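You operate a simulated robot arm through the tools that you are given. There is no shell and no other tool. Be economical: measure what you need, move in short steps, check, and stop when the job is done.

You are at the controls of a simulated robot arm. One attempt, no reset.

TASK
Open the left glass cabinet door, put the flask on the top of the instrument bench away on the middle shelf of the glass cabinet, then shut the door. Press the mode key three times. Push the left balance door shut. Put the measuring cylinder from the draining grooves on the top of the drying cabinet. Close the left sink door. Open the bottom drawer, take the pot on the counter top of the shelf unit and put it away in the inside of the bottom drawer and shut the drawer again. Turn the cold plate dial to 0. Take the steel basket and put it on the low bench beside the small reactor. The order is free. Set down upright: flask, measuring cylinder, pot, steel basket.
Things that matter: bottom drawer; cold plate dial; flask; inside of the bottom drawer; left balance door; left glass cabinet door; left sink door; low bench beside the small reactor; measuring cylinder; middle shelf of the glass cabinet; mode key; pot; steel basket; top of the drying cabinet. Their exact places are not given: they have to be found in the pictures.

The check looks at the end state, three seconds after you hand in, the way a careful person would. Anything else that was tipped, shoved, dropped, spilled or broken makes it a failure.

THE ROBOT
A 7-joint arm with a fingered hand on a trunk, on a base that drives. Base frame: it is fixed to the floor where the robot stands at the start and does not move with it; the origin is under the middle of the robot, x ahead of it, y to its left, z up. Lengths are in mm, angles in rad, forces in N, time in s.
With the tool pointing down near the work surface it reaches from about 340 to 700 mm from the robot's upright axis, wherever it stands. Its first joint turns from -1.204 to 3.002 rad. Places, roughly: bottom drawer [-2900, 900, 200]; cold plate dial [2500, 3300, 900]; flask [-1250, 1750, 1000]; inside of the bottom drawer [-2900, 800, 100]; left balance door [-600, 1600, 1000]; left glass cabinet door [2400, 100, 1300]; left sink door [900, 1200, 500]; low bench beside the small reactor [4700, 2800, 800]; measuring cylinder [0, 2000, 1000]; middle shelf of the glass cabinet [2300, -200, 1100]; mode key [-800, 1800, 900]; pot (8x8x8 cm) [2100, 2600, 900]; steel basket (24x16x18 cm) [2300, 3500, 800]; top of the drying cabinet [600, -900, 1200]. Payload 3.4 kg.
The tool frame sits at the grasp point between the pads (the TCP): z along the fingers, y along the line on which they close. The tips reach 25 mm beyond it. Largest opening 88 mm; the body of the gripper starts 29 mm behind the TCP. The gripper is a hand of 4 fingers: y runs from the thumb to the fingers, the wrist lies at [-13, -97, -162] in the tool frame, and closing takes about 1.5 s.
Orientation is told as [roll, pitch, yaw] about the base's x, y, z axes, in that order, counted from this pose: with the fingers straight down and the wrist toward the robot, the tool's x, y and z point along [0, 1, 0], [1, 0, 0] and [0, 0, -1] of the base frame.

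THE INTERFACE
- The arm moves only by the tool send_rows. Its argument "series" is a list of rows, each a list of 6 numbers: the shift along the tool's x, y, z in mm, then the turn, a rotation vector about the tool's x, y, z in rad. In form: [[x, y, z, rx, ry, rz], ...]. A call has 1 to 10 rows; each row is the pose to reach, as a shift and turn from the pose commanded when the call began, along the tool's axes at that moment. "jaw" is the closure in counts, from 0 (fully open) to 255 (shut), set as the call begins (left out, the last holds). Rows are played at 5 a second. More than 50 mm and 0.15 rad between two rows, or a gripper value outside its range, and nothing of the call is played. A pose out of reach is approached as far as the arm can. The call stops where the force on the tool passes 40 N (or 10 N more than at its start, if that is more) or the arm is blocked; 0.2 s more then pass. The fingers move at their own pace (about 108 mm/s each) and stop on an object; they squeeze with about 26 N. The grip force told is the motor's: it shows also when the fingers shut on nothing. Time passes only in rows, and 0.2 s behind the last, so rows that repeat a pose let the fingers close. It gives the time, the measured TCP pose, the force on the tool (base axes), the opening and the grip force at its end, in the units of the frame above (readings bear some noise), with the torque about the TCP (base axes, N m) and any sound that the robot's microphone picked up, and new pictures: "pictures" is both (left out), scene, wrist or none.
- Cameras (640 x 400 px; columns grow to the right, rows downward): "scene" is now at [145.5, -11.9, 1324.8]; the picture's right is [-0.13, -0.99, -0.00], its down [-0.09, 0.01, -1.00] and it looks along [0.99, -0.13, -0.09] (base axes); focal length 289 px, centre (320, 200). "wrist" rides on the gripper at [64, -83, -98] in the tool frame; the picture's right is [-0.62, 0.37, -0.69], its down [-0.71, -0.63, 0.30] and it looks along [-0.32, 0.68, 0.65] (tool axes); focal length 265 px, centre (320, 200).
- lift_body(by): slides the trunk up (or, below 0, down) by that many mm; the arm and the scene camera ride with it, the base frame stays. It gives what a move gives, with no picture.
- base_move(legs): drives the robot by 1 to 6 legs, each [ahead, left, turn to the left] in mm, mm and rad, along the robot's own axes; the way and the turn of a leg run together, so that a leg with both is an arc; at most 1500 mm and 3.142 rad a leg. The arm and the cameras ride along, it lands a little off, and it stops where it bumps. It gives what a move gives, and a new picture of the scene camera.
- move_fingers(index, middle, ring, thumb_bend, thumb_turn): sets how far each is bent, from 0 (flat) to 1 (curled in); at 0.3 the hand is open as for a grip, at 0.7 the pads meet at the TCP. One left out holds its place. A second passes; each finger stops where it meets its share of the squeeze, and holds until it gets a number again. A gripper value or a shape takes the hand back. It gives what a move gives, with no picture; readings hold the bend of each and the force on the fingers (four entries, about 0 where the hand has none), thumb and palm. thumb_turn goes from beside the hand (0) to across from the fingers (1), as for a grip.
- grasp_type(shape): the hand has 4 fingers and takes this shape, open, in about a second: jaw (thumb against the fingers, like two jaws); tri (thumb and two fingers); tip (a fingertip pinch); poke (one finger out to press); point (the index stretched); flat (the hand flat); cup (the hand cupped); fist (a fist). The gripper value then closes the fingers along that shape, each until it touches; the sizes above hold for jaw. It gives what a move gives, with no picture.
- pan_tilt(pan, tilt): turns the head with the scene camera to pan (to the left, within 1.501 rad either way) and tilt (down, from -0.506 to 1.204), counted from straight ahead of the robot. It gives what a move gives, and a new picture of the scene camera.
- measure_at(camera, pixels): for up to 12 pixels [column, row] of the newest picture of that camera ("zoom" is the newest enlarged one), the place [x, y, z] in the base frame of the surface seen there, good to about 2 mm, but the place of the scene camera against the robot may be out by one fixed shift of up to 25 mm in any direction. It takes no simulated time.
- zoom(camera, box): a new picture of the part [left, top, right, bottom] of that camera's present view, enlarged. It takes no simulated time.
- job_done(): hands the job in; it is judged then, once.

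Work in short steps. Measure before you move; look again where a grasp or a placing could have gone wrong, and mend it. You have 322 turns and 360 pictures in all, those below and enlarged ones among them. Open the gripper and draw the arm clear of the work before you hand the job in, unless the task says otherwise.

The tools are called after "Call:" as a command line: name --pt "numbers of a row" for each row, then --argument value for the rest, lists and objects as JSON in quotes. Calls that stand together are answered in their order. send_rows: Moves the arm, as the interface text tells. Its arguments: {"type":"object","properties":{"series":{"type":"array","items":{"type":"array","items":{"type":"number"}}},"jaw":{"type":"number"},"pictures":{"type":"string","enum":["both","scene","wrist","none"]}},"required":["series"]} The other tools are called the same way: lift_body (by) slides the trunk up or down; grasp_type (shape) gives the hand a shape; move_fingers (index, middle, ring, thumb_bend, thumb_turn) moves the fingers one by one; base_move (legs) drives the base; pan_tilt (pan, tilt) turns the head that bears the scene camera; measure_at (camera, pixels) gives the place of the surface under pixels of a picture; zoom (camera, box) takes an enlarged picture of a part of a camera's view; job_done () hands the job in.

At the start:

```text
t: 0.0
tcp_pos: [534.8, -121.5, 1206.1]
tool_rot: [0.0, 0.0, -0.002]
wrist_force: [0.4, 0.1, -0.4]
torque: [0.0, 0.0, 0.01]
gripper_width: 87.5
grip_force: 0.2
shape: jaw
bend: [0.3, 0.3, 0.3, 0.3, 0.98]
finger forces: [0.1, 0.1, 0.0, 0.0, 0.0, 0.0]
trunk travel left (down, up): [-561.0, 279.0]
robot x, y, heading: [-1.7, -0.6, 0.004]
head pan, tilt: [-0.126, 0.089]
```

scene: 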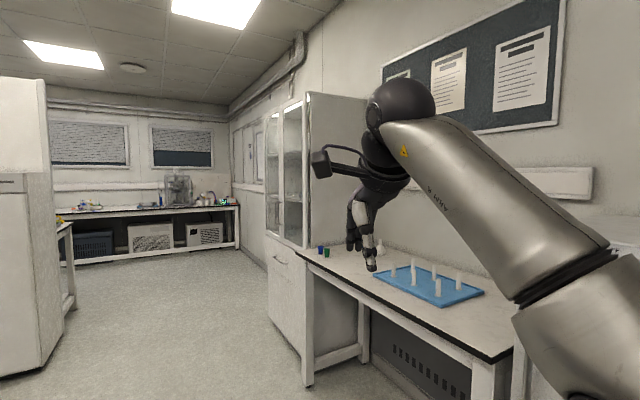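
wrist: 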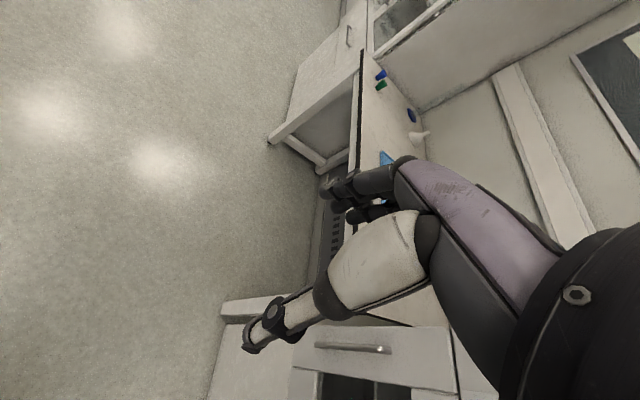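

I begin with a survey of the room with the head.

Call:
pan_tilt --pan 0.7 --tilt 0.3

Call:
pan_tilt --pan 1.5 --tilt 0.3

Call:
pan_tilt --pan -0.9 --tilt 0.3

```text
t: 1.1
tcp_pos: [536.2, -120.2, 1206.6]
tool_rot: [0.0, -0.002, -0.002]
wrist_force: [-0.6, 0.2, 1.1]
torque: [0.03, -0.02, -0.02]
gripper_width: 87.7
grip_force: 0.0
shape: jaw
bend: [0.3, 0.3, 0.3, 0.3, 0.98]
finger forces: [0.0, 0.0, 0.0, 0.1, 0.1, 0.1]
trunk travel left (down, up): [-561.0, 279.0]
robot x, y, heading: [1.8, -0.2, -0.002]
head pan, tilt: [0.7, 0.3]
```

scene: 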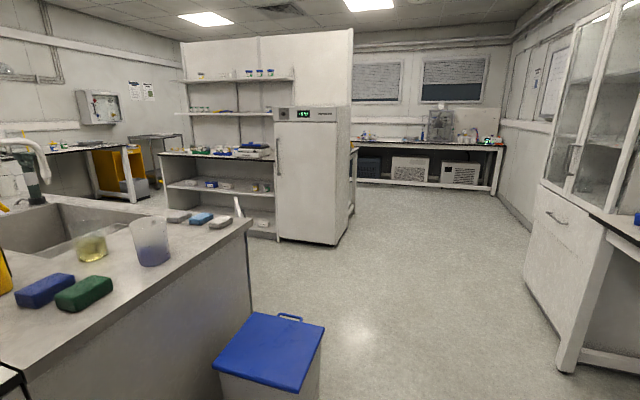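

```text
t: 2.3
tcp_pos: [534.8, -119.9, 1206.1]
tool_rot: [0.0, 0.001, -0.002]
wrist_force: [0.0, -0.4, -0.7]
torque: [0.02, -0.02, -0.02]
gripper_width: 87.6
grip_force: 0.1
shape: jaw
bend: [0.3, 0.3, 0.3, 0.3, 0.98]
finger forces: [0.0, 0.1, 0.1, 0.0, 0.0, 0.0]
trunk travel left (down, up): [-561.0, 279.0]
robot x, y, heading: [4.5, -3.4, 0.001]
head pan, tilt: [1.499, 0.3]
```

scene: 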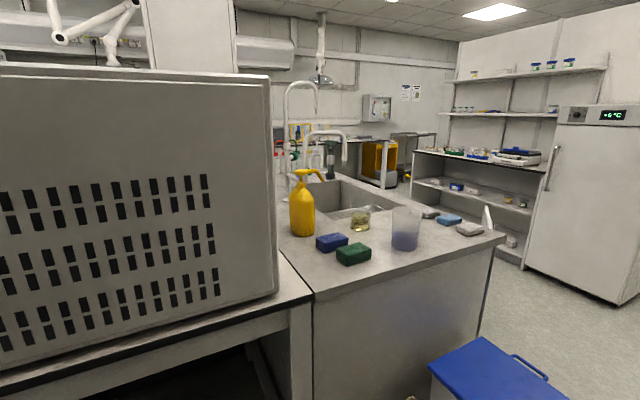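

```text
t: 4.5
tcp_pos: [535.4, -120.0, 1206.8]
tool_rot: [0.001, 0.001, -0.002]
wrist_force: [0.2, 0.8, 0.3]
torque: [0.0, 0.0, -0.01]
gripper_width: 87.8
grip_force: 0.0
shape: jaw
bend: [0.3, 0.3, 0.3, 0.3, 0.98]
finger forces: [0.1, 0.0, 0.0, 0.1, 0.0, 0.1]
trunk travel left (down, up): [-561.0, 279.0]
robot x, y, heading: [2.8, 0.3, -0.001]
head pan, tilt: [-0.901, 0.3]
```

scene: 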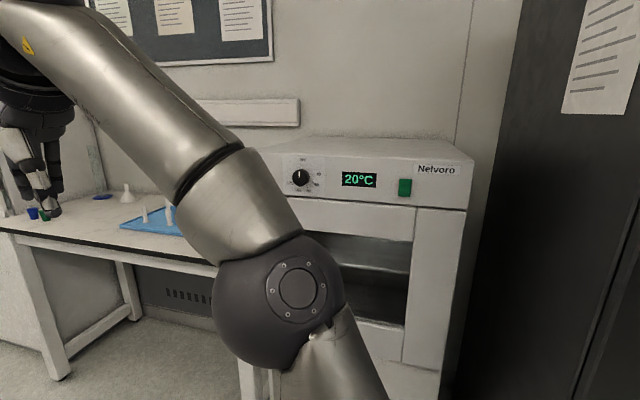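

Drying cabinet is visible with its top around (390,148). Measuring it.

Call:
measure_at --camera "scene" --pixels '[[290, 155], [350, 145], [430, 145], [460, 160], [380, 160], [420, 170], [40, 240], [60, 375], [400, 300], [480, 200]]'

Call:
pan_tilt --pan -0.126 --tilt 0.4

```text
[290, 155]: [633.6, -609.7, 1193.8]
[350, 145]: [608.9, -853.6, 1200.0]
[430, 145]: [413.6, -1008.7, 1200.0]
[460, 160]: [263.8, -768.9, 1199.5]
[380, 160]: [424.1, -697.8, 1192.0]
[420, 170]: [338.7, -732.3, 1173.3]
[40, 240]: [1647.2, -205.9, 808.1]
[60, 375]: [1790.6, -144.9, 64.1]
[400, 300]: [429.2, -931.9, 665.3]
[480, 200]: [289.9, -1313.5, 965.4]
```

```text
t: 5.6
tcp_pos: [534.8, -121.7, 1207.0]
tool_rot: [0.002, 0.0, 0.0]
wrist_force: [0.2, -0.3, 0.6]
torque: [-0.01, -0.01, -0.01]
gripper_width: 87.4
grip_force: 0.1
shape: jaw
bend: [0.3, 0.3, 0.3, 0.3, 0.98]
finger forces: [0.1, 0.1, 0.0, 0.1, 0.0, 0.0]
trunk travel left (down, up): [-561.0, 279.0]
robot x, y, heading: [-1.3, -2.9, -0.004]
head pan, tilt: [-0.126, 0.4]
```

scene: 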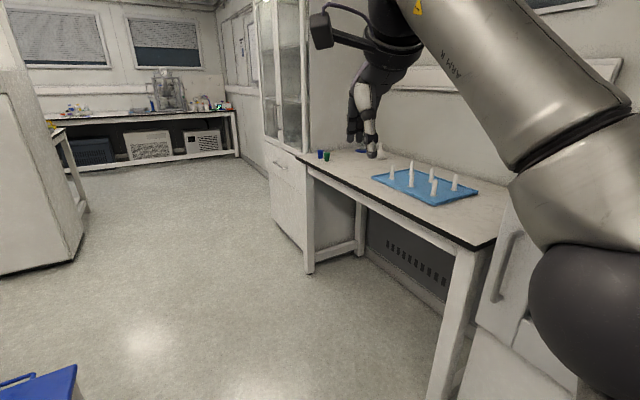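

Measure glass cabinet edges, floor, bin, and bench edges for a map.

Call:
measure_at --camera "scene" --pixels '[[267, 100], [283, 100], [303, 100], [270, 165], [305, 165], [305, 270], [272, 220], [76, 262], [76, 375], [85, 210], [235, 152], [440, 390]]'

Call:
zoom --camera "scene" --box '[200, 0, 360, 280]'

Call:
pan_tilt --pan 0.7 --tilt 0.3

```text
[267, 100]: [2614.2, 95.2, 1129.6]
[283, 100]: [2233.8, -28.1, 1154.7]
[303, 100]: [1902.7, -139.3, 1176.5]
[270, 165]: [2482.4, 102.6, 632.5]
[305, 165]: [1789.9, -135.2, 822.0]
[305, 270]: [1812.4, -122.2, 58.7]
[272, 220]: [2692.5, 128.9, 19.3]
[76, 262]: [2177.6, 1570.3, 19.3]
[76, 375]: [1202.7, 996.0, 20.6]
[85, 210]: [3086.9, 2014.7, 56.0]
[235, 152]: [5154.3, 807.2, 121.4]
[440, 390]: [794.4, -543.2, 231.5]
```

```text
1.43 times, centred on (280, 140) of scene
```

zoom: 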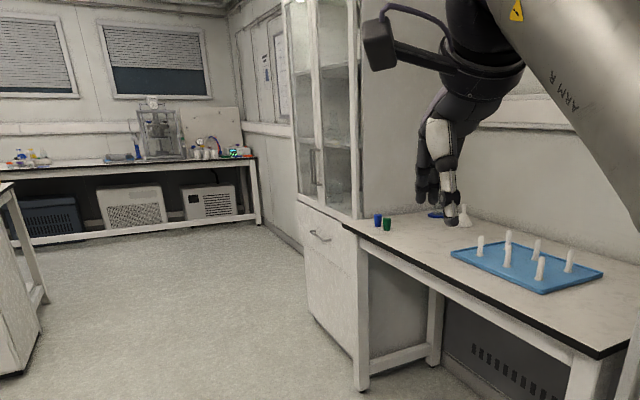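

```text
t: 6.8
tcp_pos: [535.8, -120.8, 1205.9]
tool_rot: [-0.001, -0.001, -0.003]
wrist_force: [0.4, -0.1, 0.5]
torque: [-0.02, 0.0, -0.02]
gripper_width: 87.6
grip_force: 0.0
shape: jaw
bend: [0.3, 0.3, 0.3, 0.3, 0.98]
finger forces: [0.0, 0.1, 0.0, 0.0, 0.0, 0.0]
trunk travel left (down, up): [-561.0, 279.0]
robot x, y, heading: [-0.5, -2.8, -0.003]
head pan, tilt: [0.7, 0.3]
```

scene: 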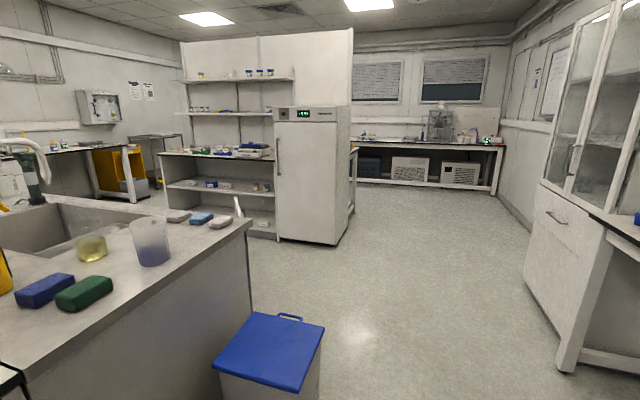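

Measure the island/fridge region.

Call:
measure_at --camera "scene" --pixels '[[245, 222], [250, 290], [100, 320], [285, 120], [345, 120], [335, 243], [278, 240], [162, 155], [240, 155], [270, 350], [225, 370], [50, 300]]'

Call:
pan_tilt --pan 1.5 --tilt 0.3

Call:
measure_at --camera "scene" --pixels '[[310, 290], [270, 280], [150, 350], [270, 80], [250, 100], [505, 240], [330, 255], [490, 330], [440, 375], [405, 230], [100, 150], [320, 165]]'

```text
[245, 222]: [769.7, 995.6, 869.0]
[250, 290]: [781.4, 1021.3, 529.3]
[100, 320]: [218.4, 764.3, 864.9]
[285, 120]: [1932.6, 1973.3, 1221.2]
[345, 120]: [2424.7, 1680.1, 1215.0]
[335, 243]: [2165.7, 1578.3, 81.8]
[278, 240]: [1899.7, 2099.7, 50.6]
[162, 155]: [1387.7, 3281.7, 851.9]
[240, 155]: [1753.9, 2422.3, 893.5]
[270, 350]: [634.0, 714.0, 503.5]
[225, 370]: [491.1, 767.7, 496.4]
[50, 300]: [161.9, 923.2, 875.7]
```

```text
t: 7.9
tcp_pos: [535.0, -120.9, 1205.5]
tool_rot: [0.001, 0.0, -0.002]
wrist_force: [0.6, 0.9, -0.2]
torque: [0.01, -0.02, -0.02]
gripper_width: 87.4
grip_force: 0.1
shape: jaw
bend: [0.3, 0.3, 0.3, 0.3, 0.98]
finger forces: [0.0, 0.1, 0.1, 0.0, 0.0, 0.0]
trunk travel left (down, up): [-561.0, 279.0]
robot x, y, heading: [-0.1, -0.1, -0.004]
head pan, tilt: [1.499, 0.3]
```

scene: 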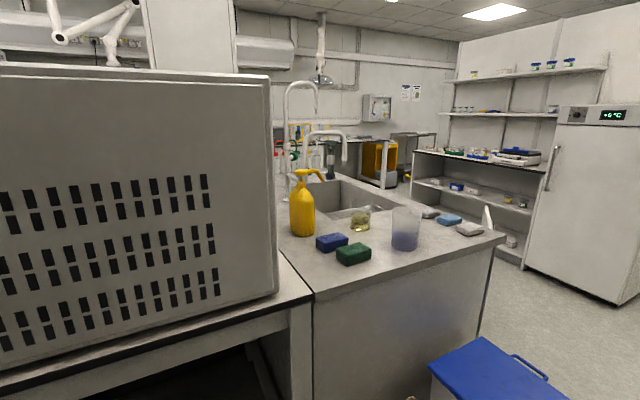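

```text
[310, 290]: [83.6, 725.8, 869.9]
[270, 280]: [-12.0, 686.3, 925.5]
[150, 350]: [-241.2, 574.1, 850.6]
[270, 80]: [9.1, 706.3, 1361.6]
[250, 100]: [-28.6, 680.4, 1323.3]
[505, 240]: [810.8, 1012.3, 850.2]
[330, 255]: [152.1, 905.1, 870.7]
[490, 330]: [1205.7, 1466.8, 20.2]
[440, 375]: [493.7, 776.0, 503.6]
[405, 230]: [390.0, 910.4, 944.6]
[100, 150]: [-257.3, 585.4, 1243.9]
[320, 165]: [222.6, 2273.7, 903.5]
```

The room runs about 0.38 rad rotated from the base frame. I drive ahead toward the glass cabinet first, keeping clear of the bin and the bench.

Call:
base_move --legs '[[700, 50, 0], [700, 450, 0]]'

Call:
pan_tilt --pan -0.5 --tilt 0.2

```text
t: 15.8
tcp_pos: [1946.4, 363.2, 1206.2]
tool_rot: [0.002, 0.0, -0.016]
wrist_force: [0.8, -0.5, 0.6]
torque: [0.02, -0.01, -0.01]
gripper_width: 87.6
grip_force: 0.0
shape: jaw
bend: [0.3, 0.3, 0.3, 0.3, 0.98]
finger forces: [0.1, 0.0, 0.0, 0.1, 0.0, 0.0]
trunk travel left (down, up): [-561.0, 279.0]
robot x, y, heading: [1409.3, 490.4, -0.014]
head pan, tilt: [1.499, 0.3]
```

scene: 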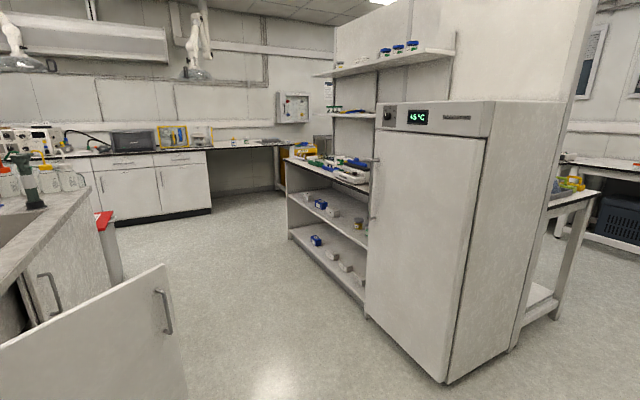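

```text
t: 17.7
tcp_pos: [1946.5, 362.7, 1206.8]
tool_rot: [0.001, 0.002, -0.015]
wrist_force: [0.0, -0.2, -1.2]
torque: [-0.01, 0.01, -0.02]
gripper_width: 87.6
grip_force: 0.1
shape: jaw
bend: [0.3, 0.3, 0.3, 0.3, 0.98]
finger forces: [0.0, 0.0, 0.0, 0.1, 0.1, 0.1]
trunk travel left (down, up): [-561.0, 279.0]
robot x, y, heading: [1414.7, 489.9, -0.019]
head pan, tilt: [-0.499, 0.201]
```

scene: 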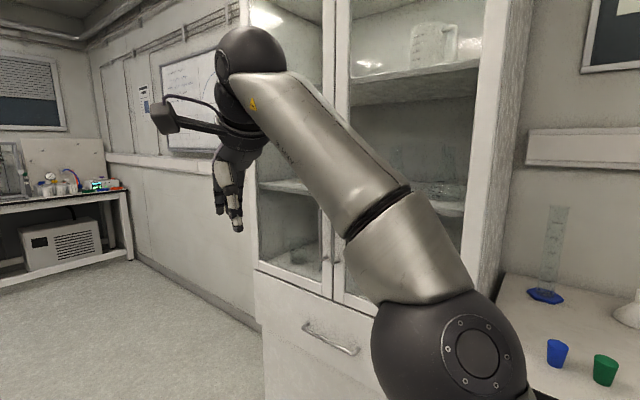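

Turn toward the cabinet while backing off a little, then look.

Call:
base_move --legs '[[0, 150, -1.17]]'

Call:
pan_tilt --pan 0.3 --tilt 0.1

```text
t: 21.0
tcp_pos: [1586.1, 65.1, 1206.6]
tool_rot: [-0.001, 0.0, -1.171]
wrist_force: [0.9, -0.7, 0.0]
torque: [-0.04, 0.01, 0.02]
gripper_width: 87.4
grip_force: 0.1
shape: jaw
bend: [0.3, 0.3, 0.3, 0.3, 0.98]
finger forces: [0.0, 0.0, 0.0, 0.0, 0.0, 0.1]
trunk travel left (down, up): [-561.0, 279.0]
robot x, y, heading: [1488.7, 606.5, -1.169]
head pan, tilt: [-0.499, 0.201]
```

scene: 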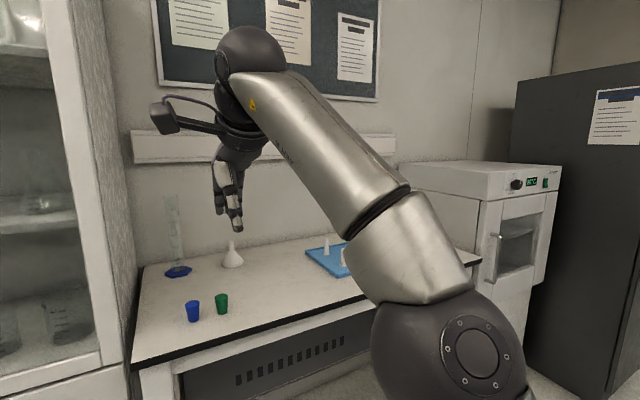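

```text
t: 22.1
tcp_pos: [1586.7, 65.1, 1206.0]
tool_rot: [0.0, 0.001, -1.171]
wrist_force: [0.1, -0.3, 0.0]
torque: [-0.02, 0.0, 0.01]
gripper_width: 87.4
grip_force: 0.0
shape: jaw
bend: [0.3, 0.3, 0.3, 0.3, 0.98]
finger forces: [0.0, 0.1, 0.0, 0.0, 0.0, 0.0]
trunk travel left (down, up): [-561.0, 279.0]
robot x, y, heading: [1487.7, 605.8, -1.175]
head pan, tilt: [0.3, 0.099]
```

scene: 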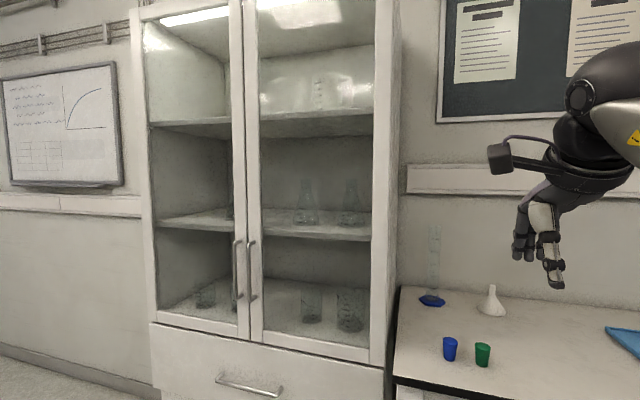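

Left door handle at about (236,240)-(236,312). Zoom and measure.

Call:
zoom --camera "scene" --box '[130, 150, 410, 350]'

Call:
measure_at --camera "scene" --pixels '[[237, 243], [235, 270], [235, 310], [252, 270], [241, 200], [245, 335], [148, 250], [160, 320], [385, 250], [253, 200], [378, 300], [190, 222]]'

```text
2.00 times, centred on (270, 250) of scene
```

zoom: 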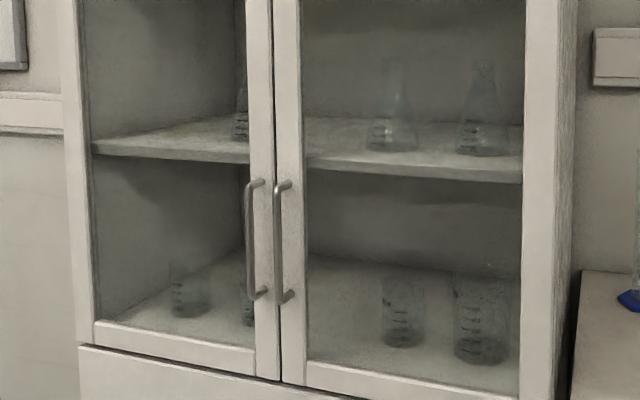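

```text
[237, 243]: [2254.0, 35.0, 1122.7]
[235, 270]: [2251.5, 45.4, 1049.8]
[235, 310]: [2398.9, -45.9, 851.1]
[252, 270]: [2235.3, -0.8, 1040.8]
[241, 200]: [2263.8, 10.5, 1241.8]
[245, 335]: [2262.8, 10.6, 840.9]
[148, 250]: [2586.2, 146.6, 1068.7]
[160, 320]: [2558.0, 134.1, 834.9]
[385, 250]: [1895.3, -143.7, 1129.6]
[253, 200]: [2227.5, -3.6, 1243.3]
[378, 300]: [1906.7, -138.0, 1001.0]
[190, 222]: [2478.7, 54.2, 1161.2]
```

The left door's handle is a vertical bar near (2253,40), z 955–1125, stand-off about 32 mm. I turn the hand here to point forward with the closing axis horizontal (first half of the rotation).

Call:
send_rows --pt "0 0 0 -0.085 -0.085 -0.085" --pt "0 0 0 -0.17 -0.17 -0.17" --pt "0 0 0 -0.255 -0.255 -0.255" --pt "0 0 0 -0.34 -0.34 -0.34" --pt "0 0 0 -0.425 -0.425 -0.425" --pt "0 0 0 -0.51 -0.51 -0.51" --pt "0 0 0 -0.595 -0.595 -0.595" --pictures "scene"

Call:
send_rows --pt "0 0 0 -0.085 -0.085 -0.085" --pt "0 0 0 -0.17 -0.17 -0.17" --pt "0 0 0 -0.255 -0.255 -0.255" --pt "0 0 0 -0.34 -0.34 -0.34" --pt "0 0 0 -0.425 -0.425 -0.425" --pt "0 0 0 -0.51 -0.51 -0.51" --pt "0 0 0 -0.595 -0.595 -0.595" --pt "0 0 0 -0.614 -0.614 -0.614" --pictures "both"

```text
t: 23.7
tcp_pos: [1587.1, 65.3, 1207.6]
tool_rot: [-0.442, -0.283, -0.732]
wrist_force: [0.1, -0.4, -0.5]
torque: [0.01, -0.03, 0.02]
gripper_width: 87.6
grip_force: 0.0
shape: jaw
bend: [0.3, 0.3, 0.3, 0.3, 0.98]
finger forces: [0.0, 0.0, 0.0, 0.0, 0.0, 0.0]
out of reach, approached as far as the arm can: row 5, 6, 7
trunk travel left (down, up): [-561.0, 279.0]
robot x, y, heading: [1488.6, 607.4, -1.174]
head pan, tilt: [0.3, 0.099]
```

scene: 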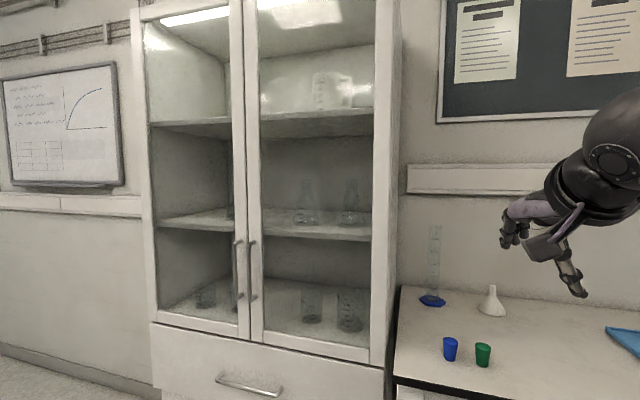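

```text
t: 25.5
tcp_pos: [1626.6, 46.6, 1154.6]
tool_rot: [-1.328, -0.209, 0.143]
wrist_force: [0.1, -1.0, -0.6]
torque: [0.0, 0.03, 0.02]
gripper_width: 87.8
grip_force: 0.0
shape: jaw
bend: [0.3, 0.3, 0.3, 0.3, 0.98]
finger forces: [0.0, 0.1, 0.0, 0.0, 0.0, 0.0]
out of reach, approached as far as the arm can: row 1, 2, 3, 4, 5, 6, 7, 8
trunk travel left (down, up): [-561.0, 279.0]
robot x, y, heading: [1489.2, 604.5, -1.17]
head pan, tilt: [0.3, 0.099]
```

scene: 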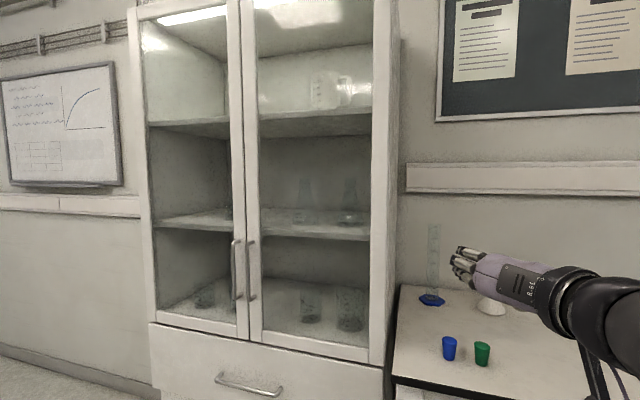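
wrist: 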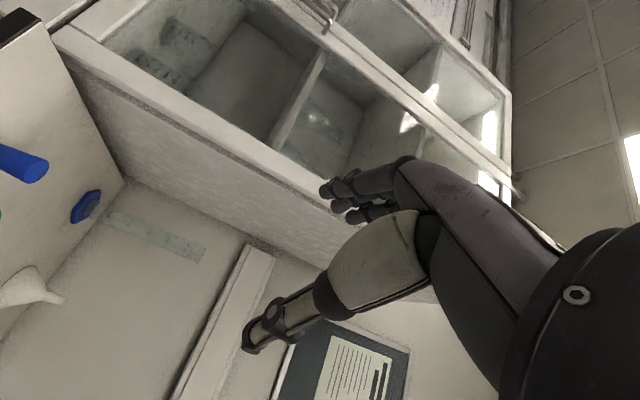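

The wrist turned most of the way; the arm ran out of reach here. I try pulling the hand back 100 mm and seeing the reported pose.

Call:
send_rows --pt "0 0 -50 0 0 0" --pt "0 0 -100 0 0 0" --pt "0 0 -100 0 0 0" --pictures "none"

```text
t: 26.3
tcp_pos: [1637.4, 146.4, 1149.8]
tool_rot: [-1.321, -0.201, 0.142]
wrist_force: [-0.8, 0.1, -0.1]
torque: [0.01, 0.02, 0.03]
gripper_width: 87.8
grip_force: 0.0
shape: jaw
bend: [0.3, 0.3, 0.3, 0.3, 0.98]
finger forces: [0.1, 0.1, 0.0, 0.0, 0.0, 0.1]
out of reach, approached as far as the arm can: row 1, 2, 3
trunk travel left (down, up): [-561.0, 279.0]
robot x, y, heading: [1487.8, 601.8, -1.169]
head pan, tilt: [0.3, 0.099]
```

Orientation is still ~0.39 rad short; I try a position lower and further left with the remaining rotation.

Call:
send_rows --pt "30 40 0 0 0 0" --pt "60 80 0 0 0 0" --pt "90 120 0 0 0 0" --pt "110 160 0 0 0 0" --pt "110 160 0 -0.08 -0.08 -0.08" --pt "110 160 0 -0.16 -0.16 -0.16" --pt "110 160 0 -0.231 -0.22 -0.231" --pictures "none"

```text
t: 27.9
tcp_pos: [1810.3, 200.8, 1076.0]
tool_rot: [-1.567, 0.003, 0.404]
wrist_force: [-0.6, -0.2, 0.4]
torque: [0.0, 0.02, 0.05]
gripper_width: 87.7
grip_force: 0.0
shape: jaw
bend: [0.3, 0.3, 0.3, 0.3, 0.98]
finger forces: [0.0, 0.0, 0.0, 0.0, 0.0, 0.0]
trunk travel left (down, up): [-561.0, 279.0]
robot x, y, heading: [1494.1, 604.2, -1.166]
head pan, tilt: [0.3, 0.099]
```

Orientation is now right. Drive left 345 and ahead 180 so the hand is in front of the handle.

Call:
base_move --legs '[[0, 345, 0], [180, 0, 0]]'

Call:
send_rows --pt "0 0 0 0 0 0" --pictures "wrist"

```text
t: 31.3
tcp_pos: [2203.2, 166.9, 1076.6]
tool_rot: [-1.565, 0.003, 0.398]
wrist_force: [0.7, 0.2, 0.4]
torque: [0.0, -0.02, -0.03]
gripper_width: 87.9
grip_force: 0.0
shape: jaw
bend: [0.3, 0.3, 0.3, 0.3, 0.98]
finger forces: [0.1, 0.0, 0.0, 0.1, 0.1, 0.0]
trunk travel left (down, up): [-561.0, 279.0]
robot x, y, heading: [1883.8, 572.3, -1.177]
head pan, tilt: [0.3, 0.099]
```

scene: 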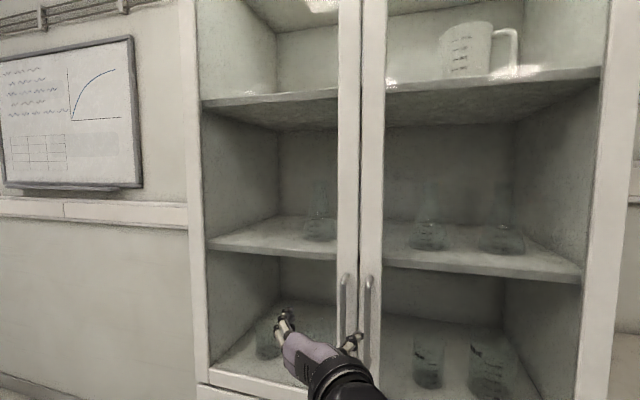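

```text
t: 31.7
tcp_pos: [2202.1, 168.7, 1077.7]
tool_rot: [-1.564, 0.004, 0.398]
wrist_force: [0.2, -0.9, 0.3]
torque: [0.02, 0.03, 0.03]
gripper_width: 88.0
grip_force: 0.0
shape: jaw
bend: [0.3, 0.3, 0.3, 0.3, 0.98]
finger forces: [0.0, 0.0, 0.0, 0.0, 0.0, 0.1]
trunk travel left (down, up): [-561.0, 279.0]
robot x, y, heading: [1887.3, 576.8, -1.176]
head pan, tilt: [0.3, 0.099]
```

wrist: 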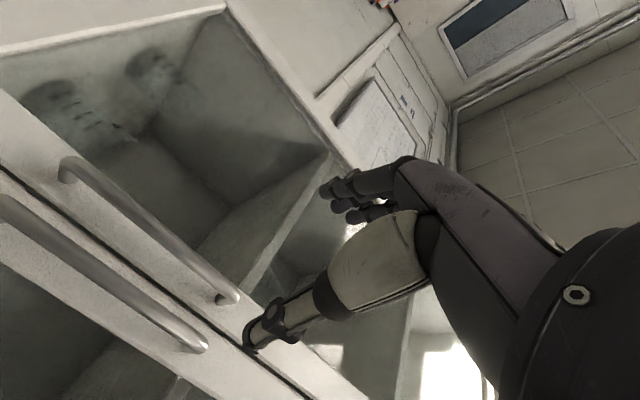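

Both handles show in the wrist picture: the left one from (68,168) to (232,297). I measure it with both cameras.

Call:
measure_at --camera "wrist" --pixels '[[75, 170], [150, 230], [200, 272], [100, 260], [250, 305], [60, 200]]'

Call:
measure_at --camera "scene" --pixels '[[345, 285], [344, 310], [369, 300], [352, 250], [198, 250], [320, 250], [232, 243], [320, 232], [278, 316], [352, 342]]'

```text
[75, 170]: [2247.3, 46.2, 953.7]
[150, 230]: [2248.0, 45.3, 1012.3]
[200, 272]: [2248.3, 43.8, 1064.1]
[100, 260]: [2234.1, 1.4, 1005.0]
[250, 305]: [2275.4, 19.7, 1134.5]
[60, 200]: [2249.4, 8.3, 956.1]
```

```text
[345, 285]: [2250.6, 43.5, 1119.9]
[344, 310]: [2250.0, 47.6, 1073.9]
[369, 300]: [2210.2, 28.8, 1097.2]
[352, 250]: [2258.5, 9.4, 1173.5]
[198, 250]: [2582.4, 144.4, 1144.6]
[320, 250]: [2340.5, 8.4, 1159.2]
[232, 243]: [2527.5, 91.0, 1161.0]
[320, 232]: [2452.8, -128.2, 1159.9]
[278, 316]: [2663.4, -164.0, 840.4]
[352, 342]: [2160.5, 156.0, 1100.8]
```

Close the jaw partly so the thumb can pass between the two handles, and go forward to 60 mm short.

Call:
send_rows --pt "20 -3 30 0 0 0" --pt "37 -6 60 0 0 0" --pt "37 -6 70 0 0 0" --pt "37 -6 70 0 0 0" --pt "37 -6 70 0 0 0" --jaw 150 --pictures "wrist"

```text
t: 32.9
tcp_pos: [2225.9, 102.4, 1040.6]
tool_rot: [-1.564, 0.003, 0.399]
wrist_force: [0.2, 0.0, 0.0]
torque: [0.01, 0.0, -0.01]
gripper_width: 36.8
grip_force: 0.0
shape: jaw
bend: [0.74, 0.48, 0.45, 0.72, 1.0]
finger forces: [0.0, 0.0, 0.0, 0.1, 0.1, 0.0]
trunk travel left (down, up): [-561.0, 279.0]
robot x, y, heading: [1884.0, 573.4, -1.178]
head pan, tilt: [0.3, 0.099]
```

wrist: 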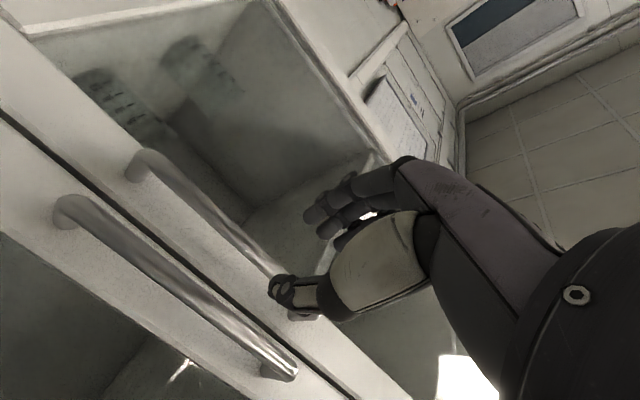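

Thumb lies near the bar's line; shift −2 mm and advance 57 mm so the pads bracket the left bar.

Call:
send_rows --pt "0 -2 20 0 0 0" --pt "0 -2 40 0 0 0" --pt "0 -2 57 0 0 0" --pt "0 -2 57 0 0 0" --pictures "wrist"

```text
t: 33.9
tcp_pos: [2244.9, 51.7, 1039.7]
tool_rot: [-1.566, 0.004, 0.4]
wrist_force: [2.1, 4.0, -0.7]
torque: [0.0, 0.01, -0.08]
gripper_width: 34.9
grip_force: 0.1
shape: jaw
bend: [0.74, 0.48, 0.45, 0.73, 1.0]
finger forces: [0.1, 0.0, 0.0, 0.0, 4.2, 0.0]
trunk travel left (down, up): [-561.0, 279.0]
robot x, y, heading: [1884.1, 575.0, -1.181]
head pan, tilt: [0.3, 0.099]
```

wrist: 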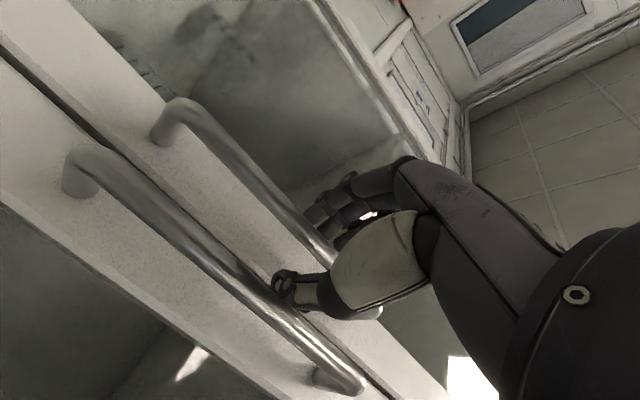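

The thumb is between the two handles with light contact. Now close on the bar.

Call:
send_rows --pt "0 1 0 0 0 0" --pt "0 1 0 0 0 0" --pt "0 1 0 0 0 0" --pt "0 1 0 0 0 0" --pt "0 1 0 0 0 0" --pt "0 1 0 0 0 0" --pt "0 1 0 0 0 0" --jaw 255 --pictures "wrist"

```text
t: 35.5
tcp_pos: [2249.5, 51.8, 1039.5]
tool_rot: [-1.564, 0.004, 0.399]
wrist_force: [14.1, 3.5, 2.2]
torque: [0.03, 0.07, 0.12]
gripper_width: 4.3
grip_force: 25.9
shape: jaw
bend: [0.7, 0.7, 0.7, 0.8, 1.0]
finger forces: [21.0, 6.0, 2.1, 0.2, 16.0, 0.0]
trunk travel left (down, up): [-561.0, 279.0]
robot x, y, heading: [1881.9, 575.1, -1.185]
head pan, tilt: [0.3, 0.099]
```

wrist: 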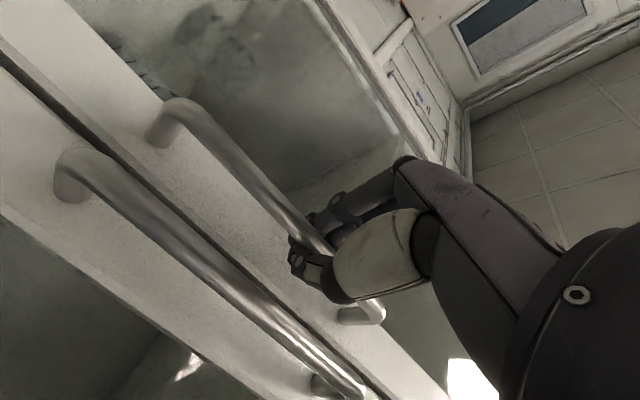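

The fingers hold the bar. Pull along the door's arc (hinge ~345 mm to the left), turning the hand part way with it.

Call:
send_rows --pt "0 3 -17 0.03 0 0" --pt "0 6 -34 0.06 0 0" --pt "0 10 -51 0.1 0 0" --pt "0 15 -68 0.14 0 0" --pt "0 21 -84 0.18 0 0" --pt "0 27 -100 0.22 0 0" --pictures "scene"

```text
t: 36.9
tcp_pos: [2235.6, 155.3, 1039.8]
tool_rot: [-1.567, 0.01, 0.18]
wrist_force: [17.0, -0.2, 2.6]
torque: [0.1, -0.01, 0.11]
gripper_width: 3.4
grip_force: 25.8
shape: jaw
bend: [0.7, 0.7, 0.7, 0.81, 1.0]
finger forces: [23.0, 7.5, 2.9, 0.0, 15.4, 0.0]
trunk travel left (down, up): [-561.0, 279.0]
robot x, y, heading: [1885.7, 573.1, -1.182]
head pan, tilt: [0.3, 0.099]
```

scene: 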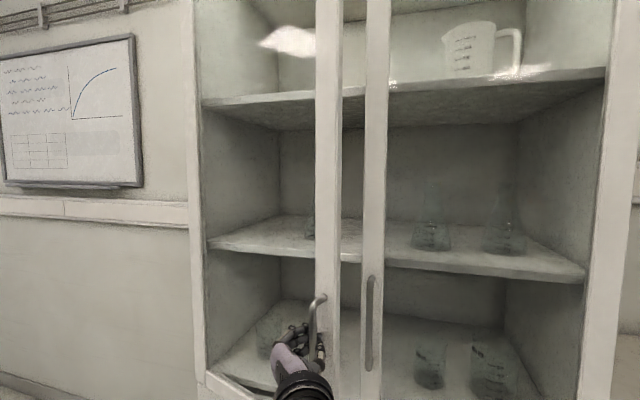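

The door follows. Continue the arc to about 0.75 rad.

Call:
send_rows --pt "0 7 -25 0.05 0 0" --pt "0 14 -50 0.1 0 0" --pt "0 24 -74 0.15 0 0" --pt "0 35 -98 0.2 0 0" --pt "0 49 -120 0.25 0 0" --pt "0 63 -141 0.3 0 0" --pictures "scene"

```text
t: 38.3
tcp_pos: [2267.6, 295.5, 1064.3]
tool_rot: [-1.553, -0.039, -0.132]
wrist_force: [20.9, -8.9, -7.8]
torque: [0.04, 0.03, -0.08]
gripper_width: 2.2
grip_force: 26.2
shape: jaw
bend: [0.7, 0.7, 0.7, 0.83, 1.0]
finger forces: [15.9, 5.5, 2.7, 0.1, 0.1, 0.0]
trunk travel left (down, up): [-561.0, 279.0]
robot x, y, heading: [1884.6, 573.0, -1.178]
head pan, tilt: [0.3, 0.099]
```

scene: 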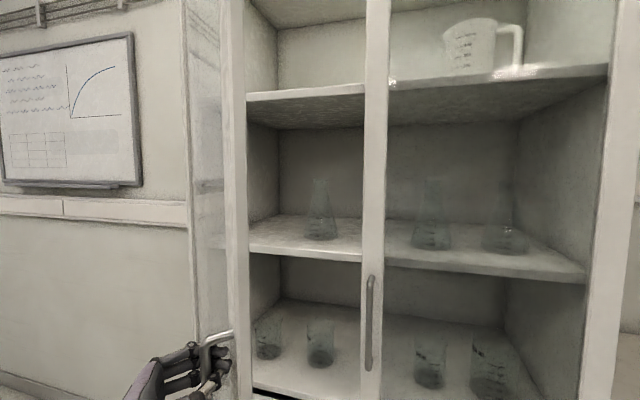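

Door is open ~0.8 rad. Release the bar and back the hand off.

Call:
send_rows --pt "0 0 0 0 0 0" --pt "0 0 0 0 0 0" --pt "0 0 0 0 0 0" --pt "0 0 0 0 0 0" --pt "0 0 -25 0 0 0" --pt "0 0 -50 0 0 0" --pt "0 -10 -75 0 0 0" --jaw 110 --pictures "both"

```text
t: 40.1
tcp_pos: [2248.5, 308.9, 1079.5]
tool_rot: [-1.532, -0.067, -0.177]
wrist_force: [2.1, -0.2, -0.4]
torque: [0.03, 0.06, 0.03]
gripper_width: 50.4
grip_force: 0.0
shape: jaw
bend: [0.74, 0.41, 0.36, 0.66, 1.0]
finger forces: [0.5, 0.1, 1.9, 0.1, 0.0, 0.1]
out of reach, approached as far as the arm can: row 6, 7
trunk travel left (down, up): [-561.0, 279.0]
robot x, y, heading: [1885.2, 574.9, -1.175]
head pan, tilt: [0.3, 0.099]
stopped in row 7: the arm was blocked; the commanded pose is now the measured one
```

scene: 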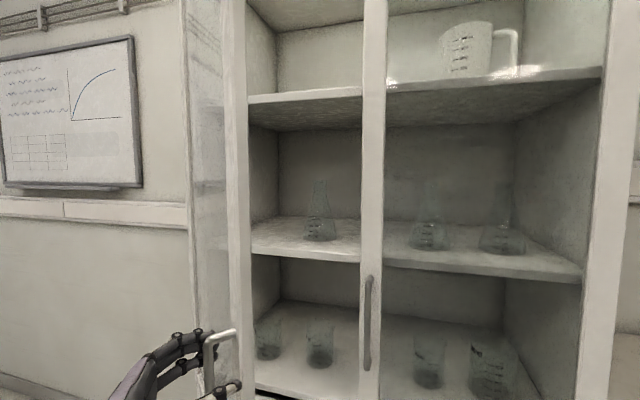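
wrist: 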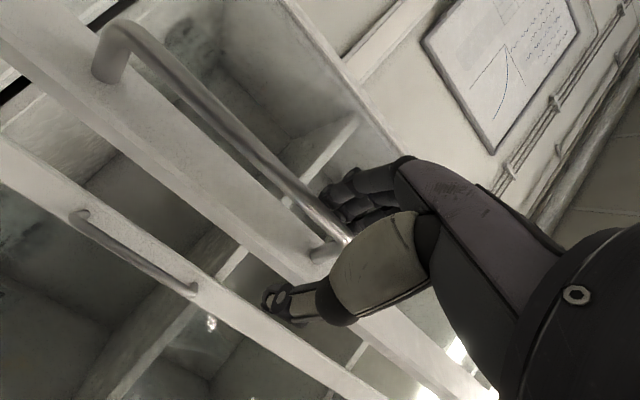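

The arm is folded to its limit, so I use the base to draw the hand straight off the bar.

Call:
base_move --legs '[[-100, 62, 0]]'

```text
t: 41.2
tcp_pos: [2269.5, 370.9, 1078.6]
tool_rot: [-1.529, -0.07, -0.176]
wrist_force: [24.9, -17.2, -1.6]
torque: [0.18, 0.32, -0.19]
gripper_width: 60.9
grip_force: 0.1
shape: jaw
bend: [0.23, 0.34, 0.3, 0.66, 1.0]
finger forces: [10.3, 9.7, 9.4, 0.0, 0.1, 0.0]
trunk travel left (down, up): [-561.0, 279.0]
robot x, y, heading: [1898.4, 644.3, -1.176]
head pan, tilt: [0.3, 0.099]
stopped in leg 1: the force on the tool passed its limit at 49 N (the readings are from after the stop); the commanded pose is now the measured one
```

scene: 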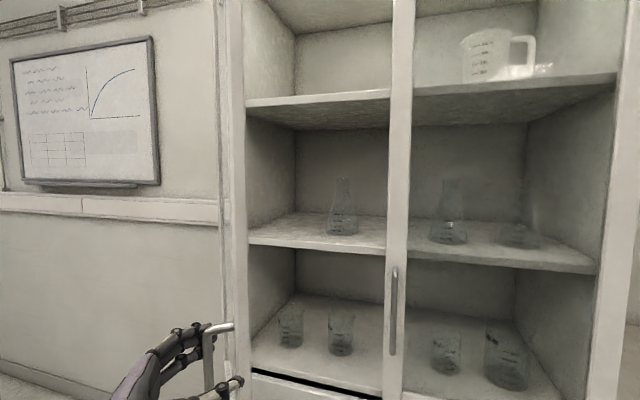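

The curled fingers hook the bar and drag the door (which opens it further). Open the hand fully and look.

Call:
send_rows --pt "0 0 0 0 0 0" --pt "0 0 0 0 0 0" --pt "0 0 0 0 0 0" --pt "0 0 0 0 0 0" --jaw 0 --pictures "wrist"

Call:
pan_tilt --pan 0.5 --tilt 0.4

```text
t: 42.2
tcp_pos: [2262.4, 373.8, 1081.0]
tool_rot: [-1.532, -0.074, -0.176]
wrist_force: [7.6, -6.2, -3.7]
torque: [0.16, 0.29, -0.09]
gripper_width: 87.9
grip_force: 0.0
shape: jaw
bend: [0.27, 0.28, 0.27, 0.3, 0.98]
finger forces: [3.4, 2.9, 2.7, 0.0, 0.0, 0.0]
trunk travel left (down, up): [-561.0, 279.0]
robot x, y, heading: [1897.3, 645.4, -1.176]
head pan, tilt: [0.3, 0.099]
```

wrist: 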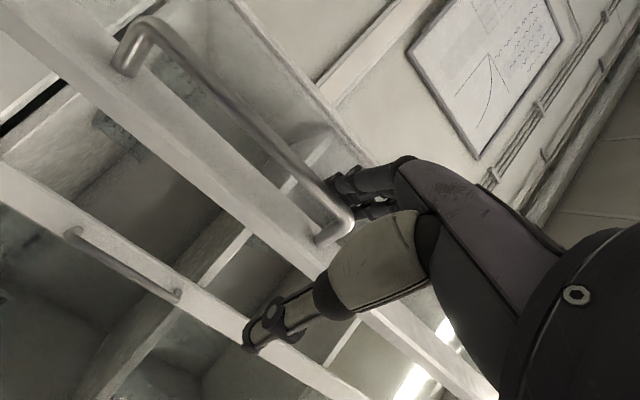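

```text
t: 43.0
tcp_pos: [2263.5, 374.1, 1080.3]
tool_rot: [-1.533, -0.072, -0.176]
wrist_force: [7.3, -5.7, -3.9]
torque: [0.16, 0.24, -0.08]
gripper_width: 87.9
grip_force: 0.1
shape: jaw
bend: [0.27, 0.28, 0.27, 0.3, 0.98]
finger forces: [3.4, 2.8, 2.6, 0.0, 0.0, 0.1]
trunk travel left (down, up): [-561.0, 279.0]
robot x, y, heading: [1897.2, 642.9, -1.174]
head pan, tilt: [0.499, 0.4]
```

scene: 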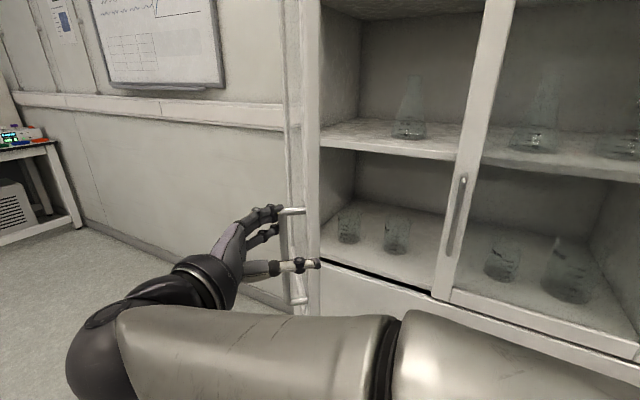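

The thumb is on the inner side of the door edge and the fingers outside of the bar. Shift the hand to the left, which frees the fingers and lets the thumb push the door wider.

Call:
send_rows --pt "0 20 0 0 0 0" --pt "0 40 0 0 0 0" --pt "0 60 0 0 0 0" --pt "0 80 0 0 0 0" --pictures "scene"

```text
t: 44.2
tcp_pos: [2289.9, 309.8, 1112.1]
tool_rot: [-1.494, -0.122, -0.239]
wrist_force: [0.6, 0.0, 0.4]
torque: [0.02, -0.01, 0.03]
gripper_width: 87.9
grip_force: 0.1
shape: jaw
bend: [0.3, 0.3, 0.3, 0.3, 0.98]
finger forces: [0.0, 0.0, 0.0, 0.0, 0.0, 0.0]
out of reach, approached as far as the arm can: row 2, 3, 4
trunk travel left (down, up): [-561.0, 279.0]
robot x, y, heading: [1896.0, 640.9, -1.17]
head pan, tilt: [0.499, 0.4]
stopped in row 4: the arm was blocked; the commanded pose is now the measured one
```

scene: 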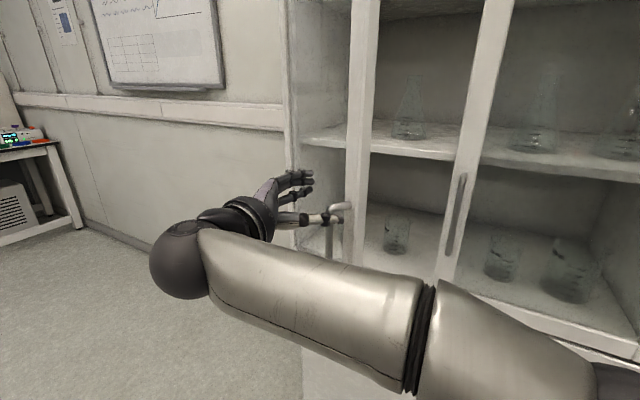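

Now free of contact. Back the hand away with the base.

Call:
base_move --legs '[[-140, 60, 0]]'

```text
t: 45.6
tcp_pos: [2291.5, 461.7, 1112.9]
tool_rot: [-1.498, -0.122, -0.239]
wrist_force: [-0.7, 0.7, 0.1]
torque: [-0.01, 0.01, -0.01]
gripper_width: 87.5
grip_force: 0.0
shape: jaw
bend: [0.3, 0.3, 0.3, 0.3, 0.98]
finger forces: [0.0, 0.1, 0.1, 0.1, 0.1, 0.1]
trunk travel left (down, up): [-561.0, 279.0]
robot x, y, heading: [1900.9, 796.3, -1.176]
head pan, tilt: [0.499, 0.4]
```

scene: 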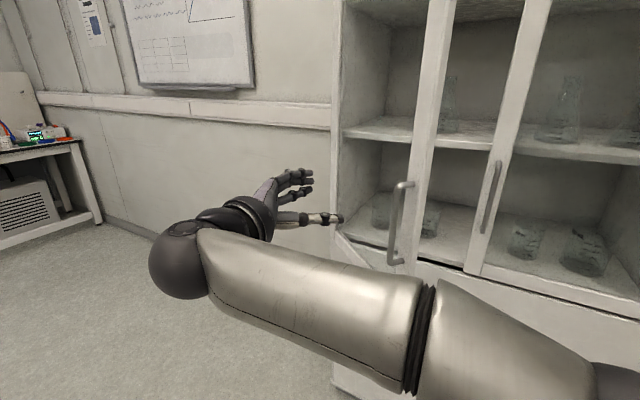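

Hand is free; measure the door's free edge and handle now.

Call:
measure_at --camera "scene" --pixels '[[438, 100], [425, 200], [413, 265], [400, 190], [395, 250], [340, 100], [490, 150]]'

```text
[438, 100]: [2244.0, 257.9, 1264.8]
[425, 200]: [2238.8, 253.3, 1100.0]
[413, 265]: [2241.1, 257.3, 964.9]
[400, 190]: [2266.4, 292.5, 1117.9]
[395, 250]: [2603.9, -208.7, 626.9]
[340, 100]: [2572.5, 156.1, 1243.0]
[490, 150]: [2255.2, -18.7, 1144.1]
```

Return the arm to a comfortable pose (hand level, pointing at the cabinet) and close the fingers to use as a pusher.

Call:
send_rows --pt "4 -15 15 -0.12 -0.006 -0.028" --pt "8 -30 30 -0.25 -0.012 -0.056" --pt "12 -44 46 -0.38 -0.018 -0.085" --pt "17 -58 62 -0.51 -0.025 -0.113" --pt "22 -73 78 -0.633 -0.031 -0.141" --jaw 255 --pictures "scene"

```text
t: 46.8
tcp_pos: [2205.4, 403.6, 1076.7]
tool_rot: [-1.57, -0.001, 0.4]
wrist_force: [0.2, 0.0, -0.2]
torque: [-0.02, -0.02, 0.02]
gripper_width: 0.0
grip_force: 26.1
shape: jaw
bend: [0.7, 0.7, 0.7, 0.39, 1.0]
finger forces: [0.0, 0.1, 0.0, 0.0, 0.1, 0.0]
trunk travel left (down, up): [-561.0, 279.0]
robot x, y, heading: [1898.7, 795.3, -1.178]
head pan, tilt: [0.499, 0.4]
```

scene: 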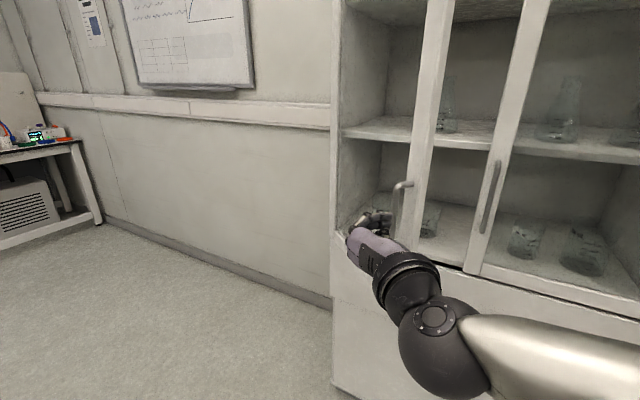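

Drive right, forward past the door edge, then left to sweep the door open.

Call:
base_move --legs '[[0, -130, 0], [225, 0, 0], [0, 200, 0]]'

```text
t: 50.5
tcp_pos: [2354.7, 223.4, 1076.6]
tool_rot: [-1.569, -0.001, 0.396]
wrist_force: [0.5, -0.7, 0.5]
torque: [-0.04, -0.01, 0.01]
gripper_width: 0.0
grip_force: 26.2
shape: jaw
bend: [0.7, 0.7, 0.7, 0.39, 1.0]
finger forces: [0.0, 0.1, 0.1, 0.0, 0.0, 0.0]
trunk travel left (down, up): [-561.0, 279.0]
robot x, y, heading: [2046.3, 615.8, -1.183]
head pan, tilt: [0.499, 0.4]
```

scene: 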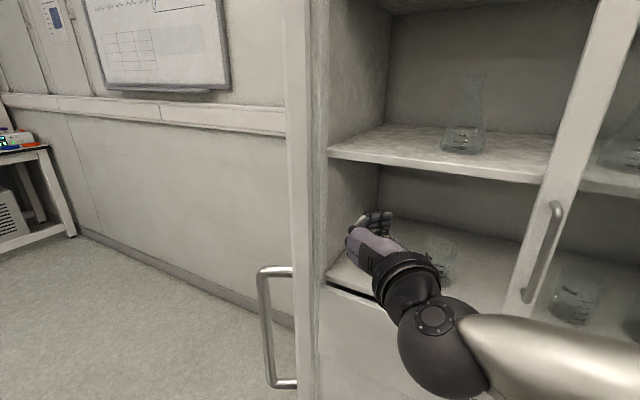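

Sweeping works; another 170 mm to the left.

Call:
base_move --legs '[[0, 180, 0]]'

Call:
measure_at --camera "scene" --pixels '[[305, 100], [300, 200], [330, 150], [460, 145], [400, 150], [540, 180], [340, 150], [470, 100]]'

```text
t: 52.0
tcp_pos: [2523.6, 294.8, 1076.9]
tool_rot: [-1.569, -0.002, 0.394]
wrist_force: [-0.1, 0.2, -0.1]
torque: [-0.02, -0.05, -0.02]
gripper_width: 0.0
grip_force: 25.9
shape: jaw
bend: [0.7, 0.7, 0.7, 0.39, 1.0]
finger forces: [0.0, 0.0, 0.0, 0.0, 0.0, 0.0]
trunk travel left (down, up): [-561.0, 279.0]
robot x, y, heading: [2217.2, 683.3, -1.183]
head pan, tilt: [0.499, 0.4]
```

scene: 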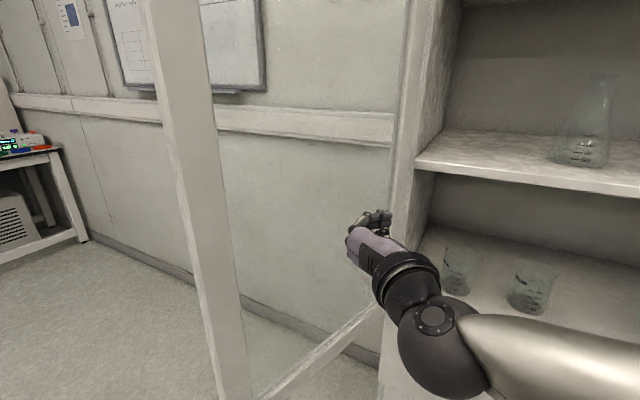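

```text
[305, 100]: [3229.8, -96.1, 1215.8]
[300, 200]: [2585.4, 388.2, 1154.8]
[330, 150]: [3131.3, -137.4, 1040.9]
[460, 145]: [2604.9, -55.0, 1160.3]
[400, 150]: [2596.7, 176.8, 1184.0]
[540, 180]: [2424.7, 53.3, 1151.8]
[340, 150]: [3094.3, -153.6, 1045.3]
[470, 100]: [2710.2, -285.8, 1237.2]
```

Door is wide open. Measure shelf surface and existing glass and the door edge for later.

Call:
measure_at --camera "scene" --pixels '[[185, 150], [200, 200], [230, 350], [580, 160], [500, 140], [460, 160], [620, 190], [560, 150], [400, 100], [630, 130]]'

```text
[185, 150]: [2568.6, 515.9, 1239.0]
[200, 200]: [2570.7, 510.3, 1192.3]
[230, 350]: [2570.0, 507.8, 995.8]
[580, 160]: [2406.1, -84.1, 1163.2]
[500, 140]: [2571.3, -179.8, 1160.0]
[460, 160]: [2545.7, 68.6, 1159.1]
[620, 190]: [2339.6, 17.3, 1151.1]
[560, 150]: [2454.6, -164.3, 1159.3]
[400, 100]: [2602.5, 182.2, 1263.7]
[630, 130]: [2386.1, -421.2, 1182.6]
```

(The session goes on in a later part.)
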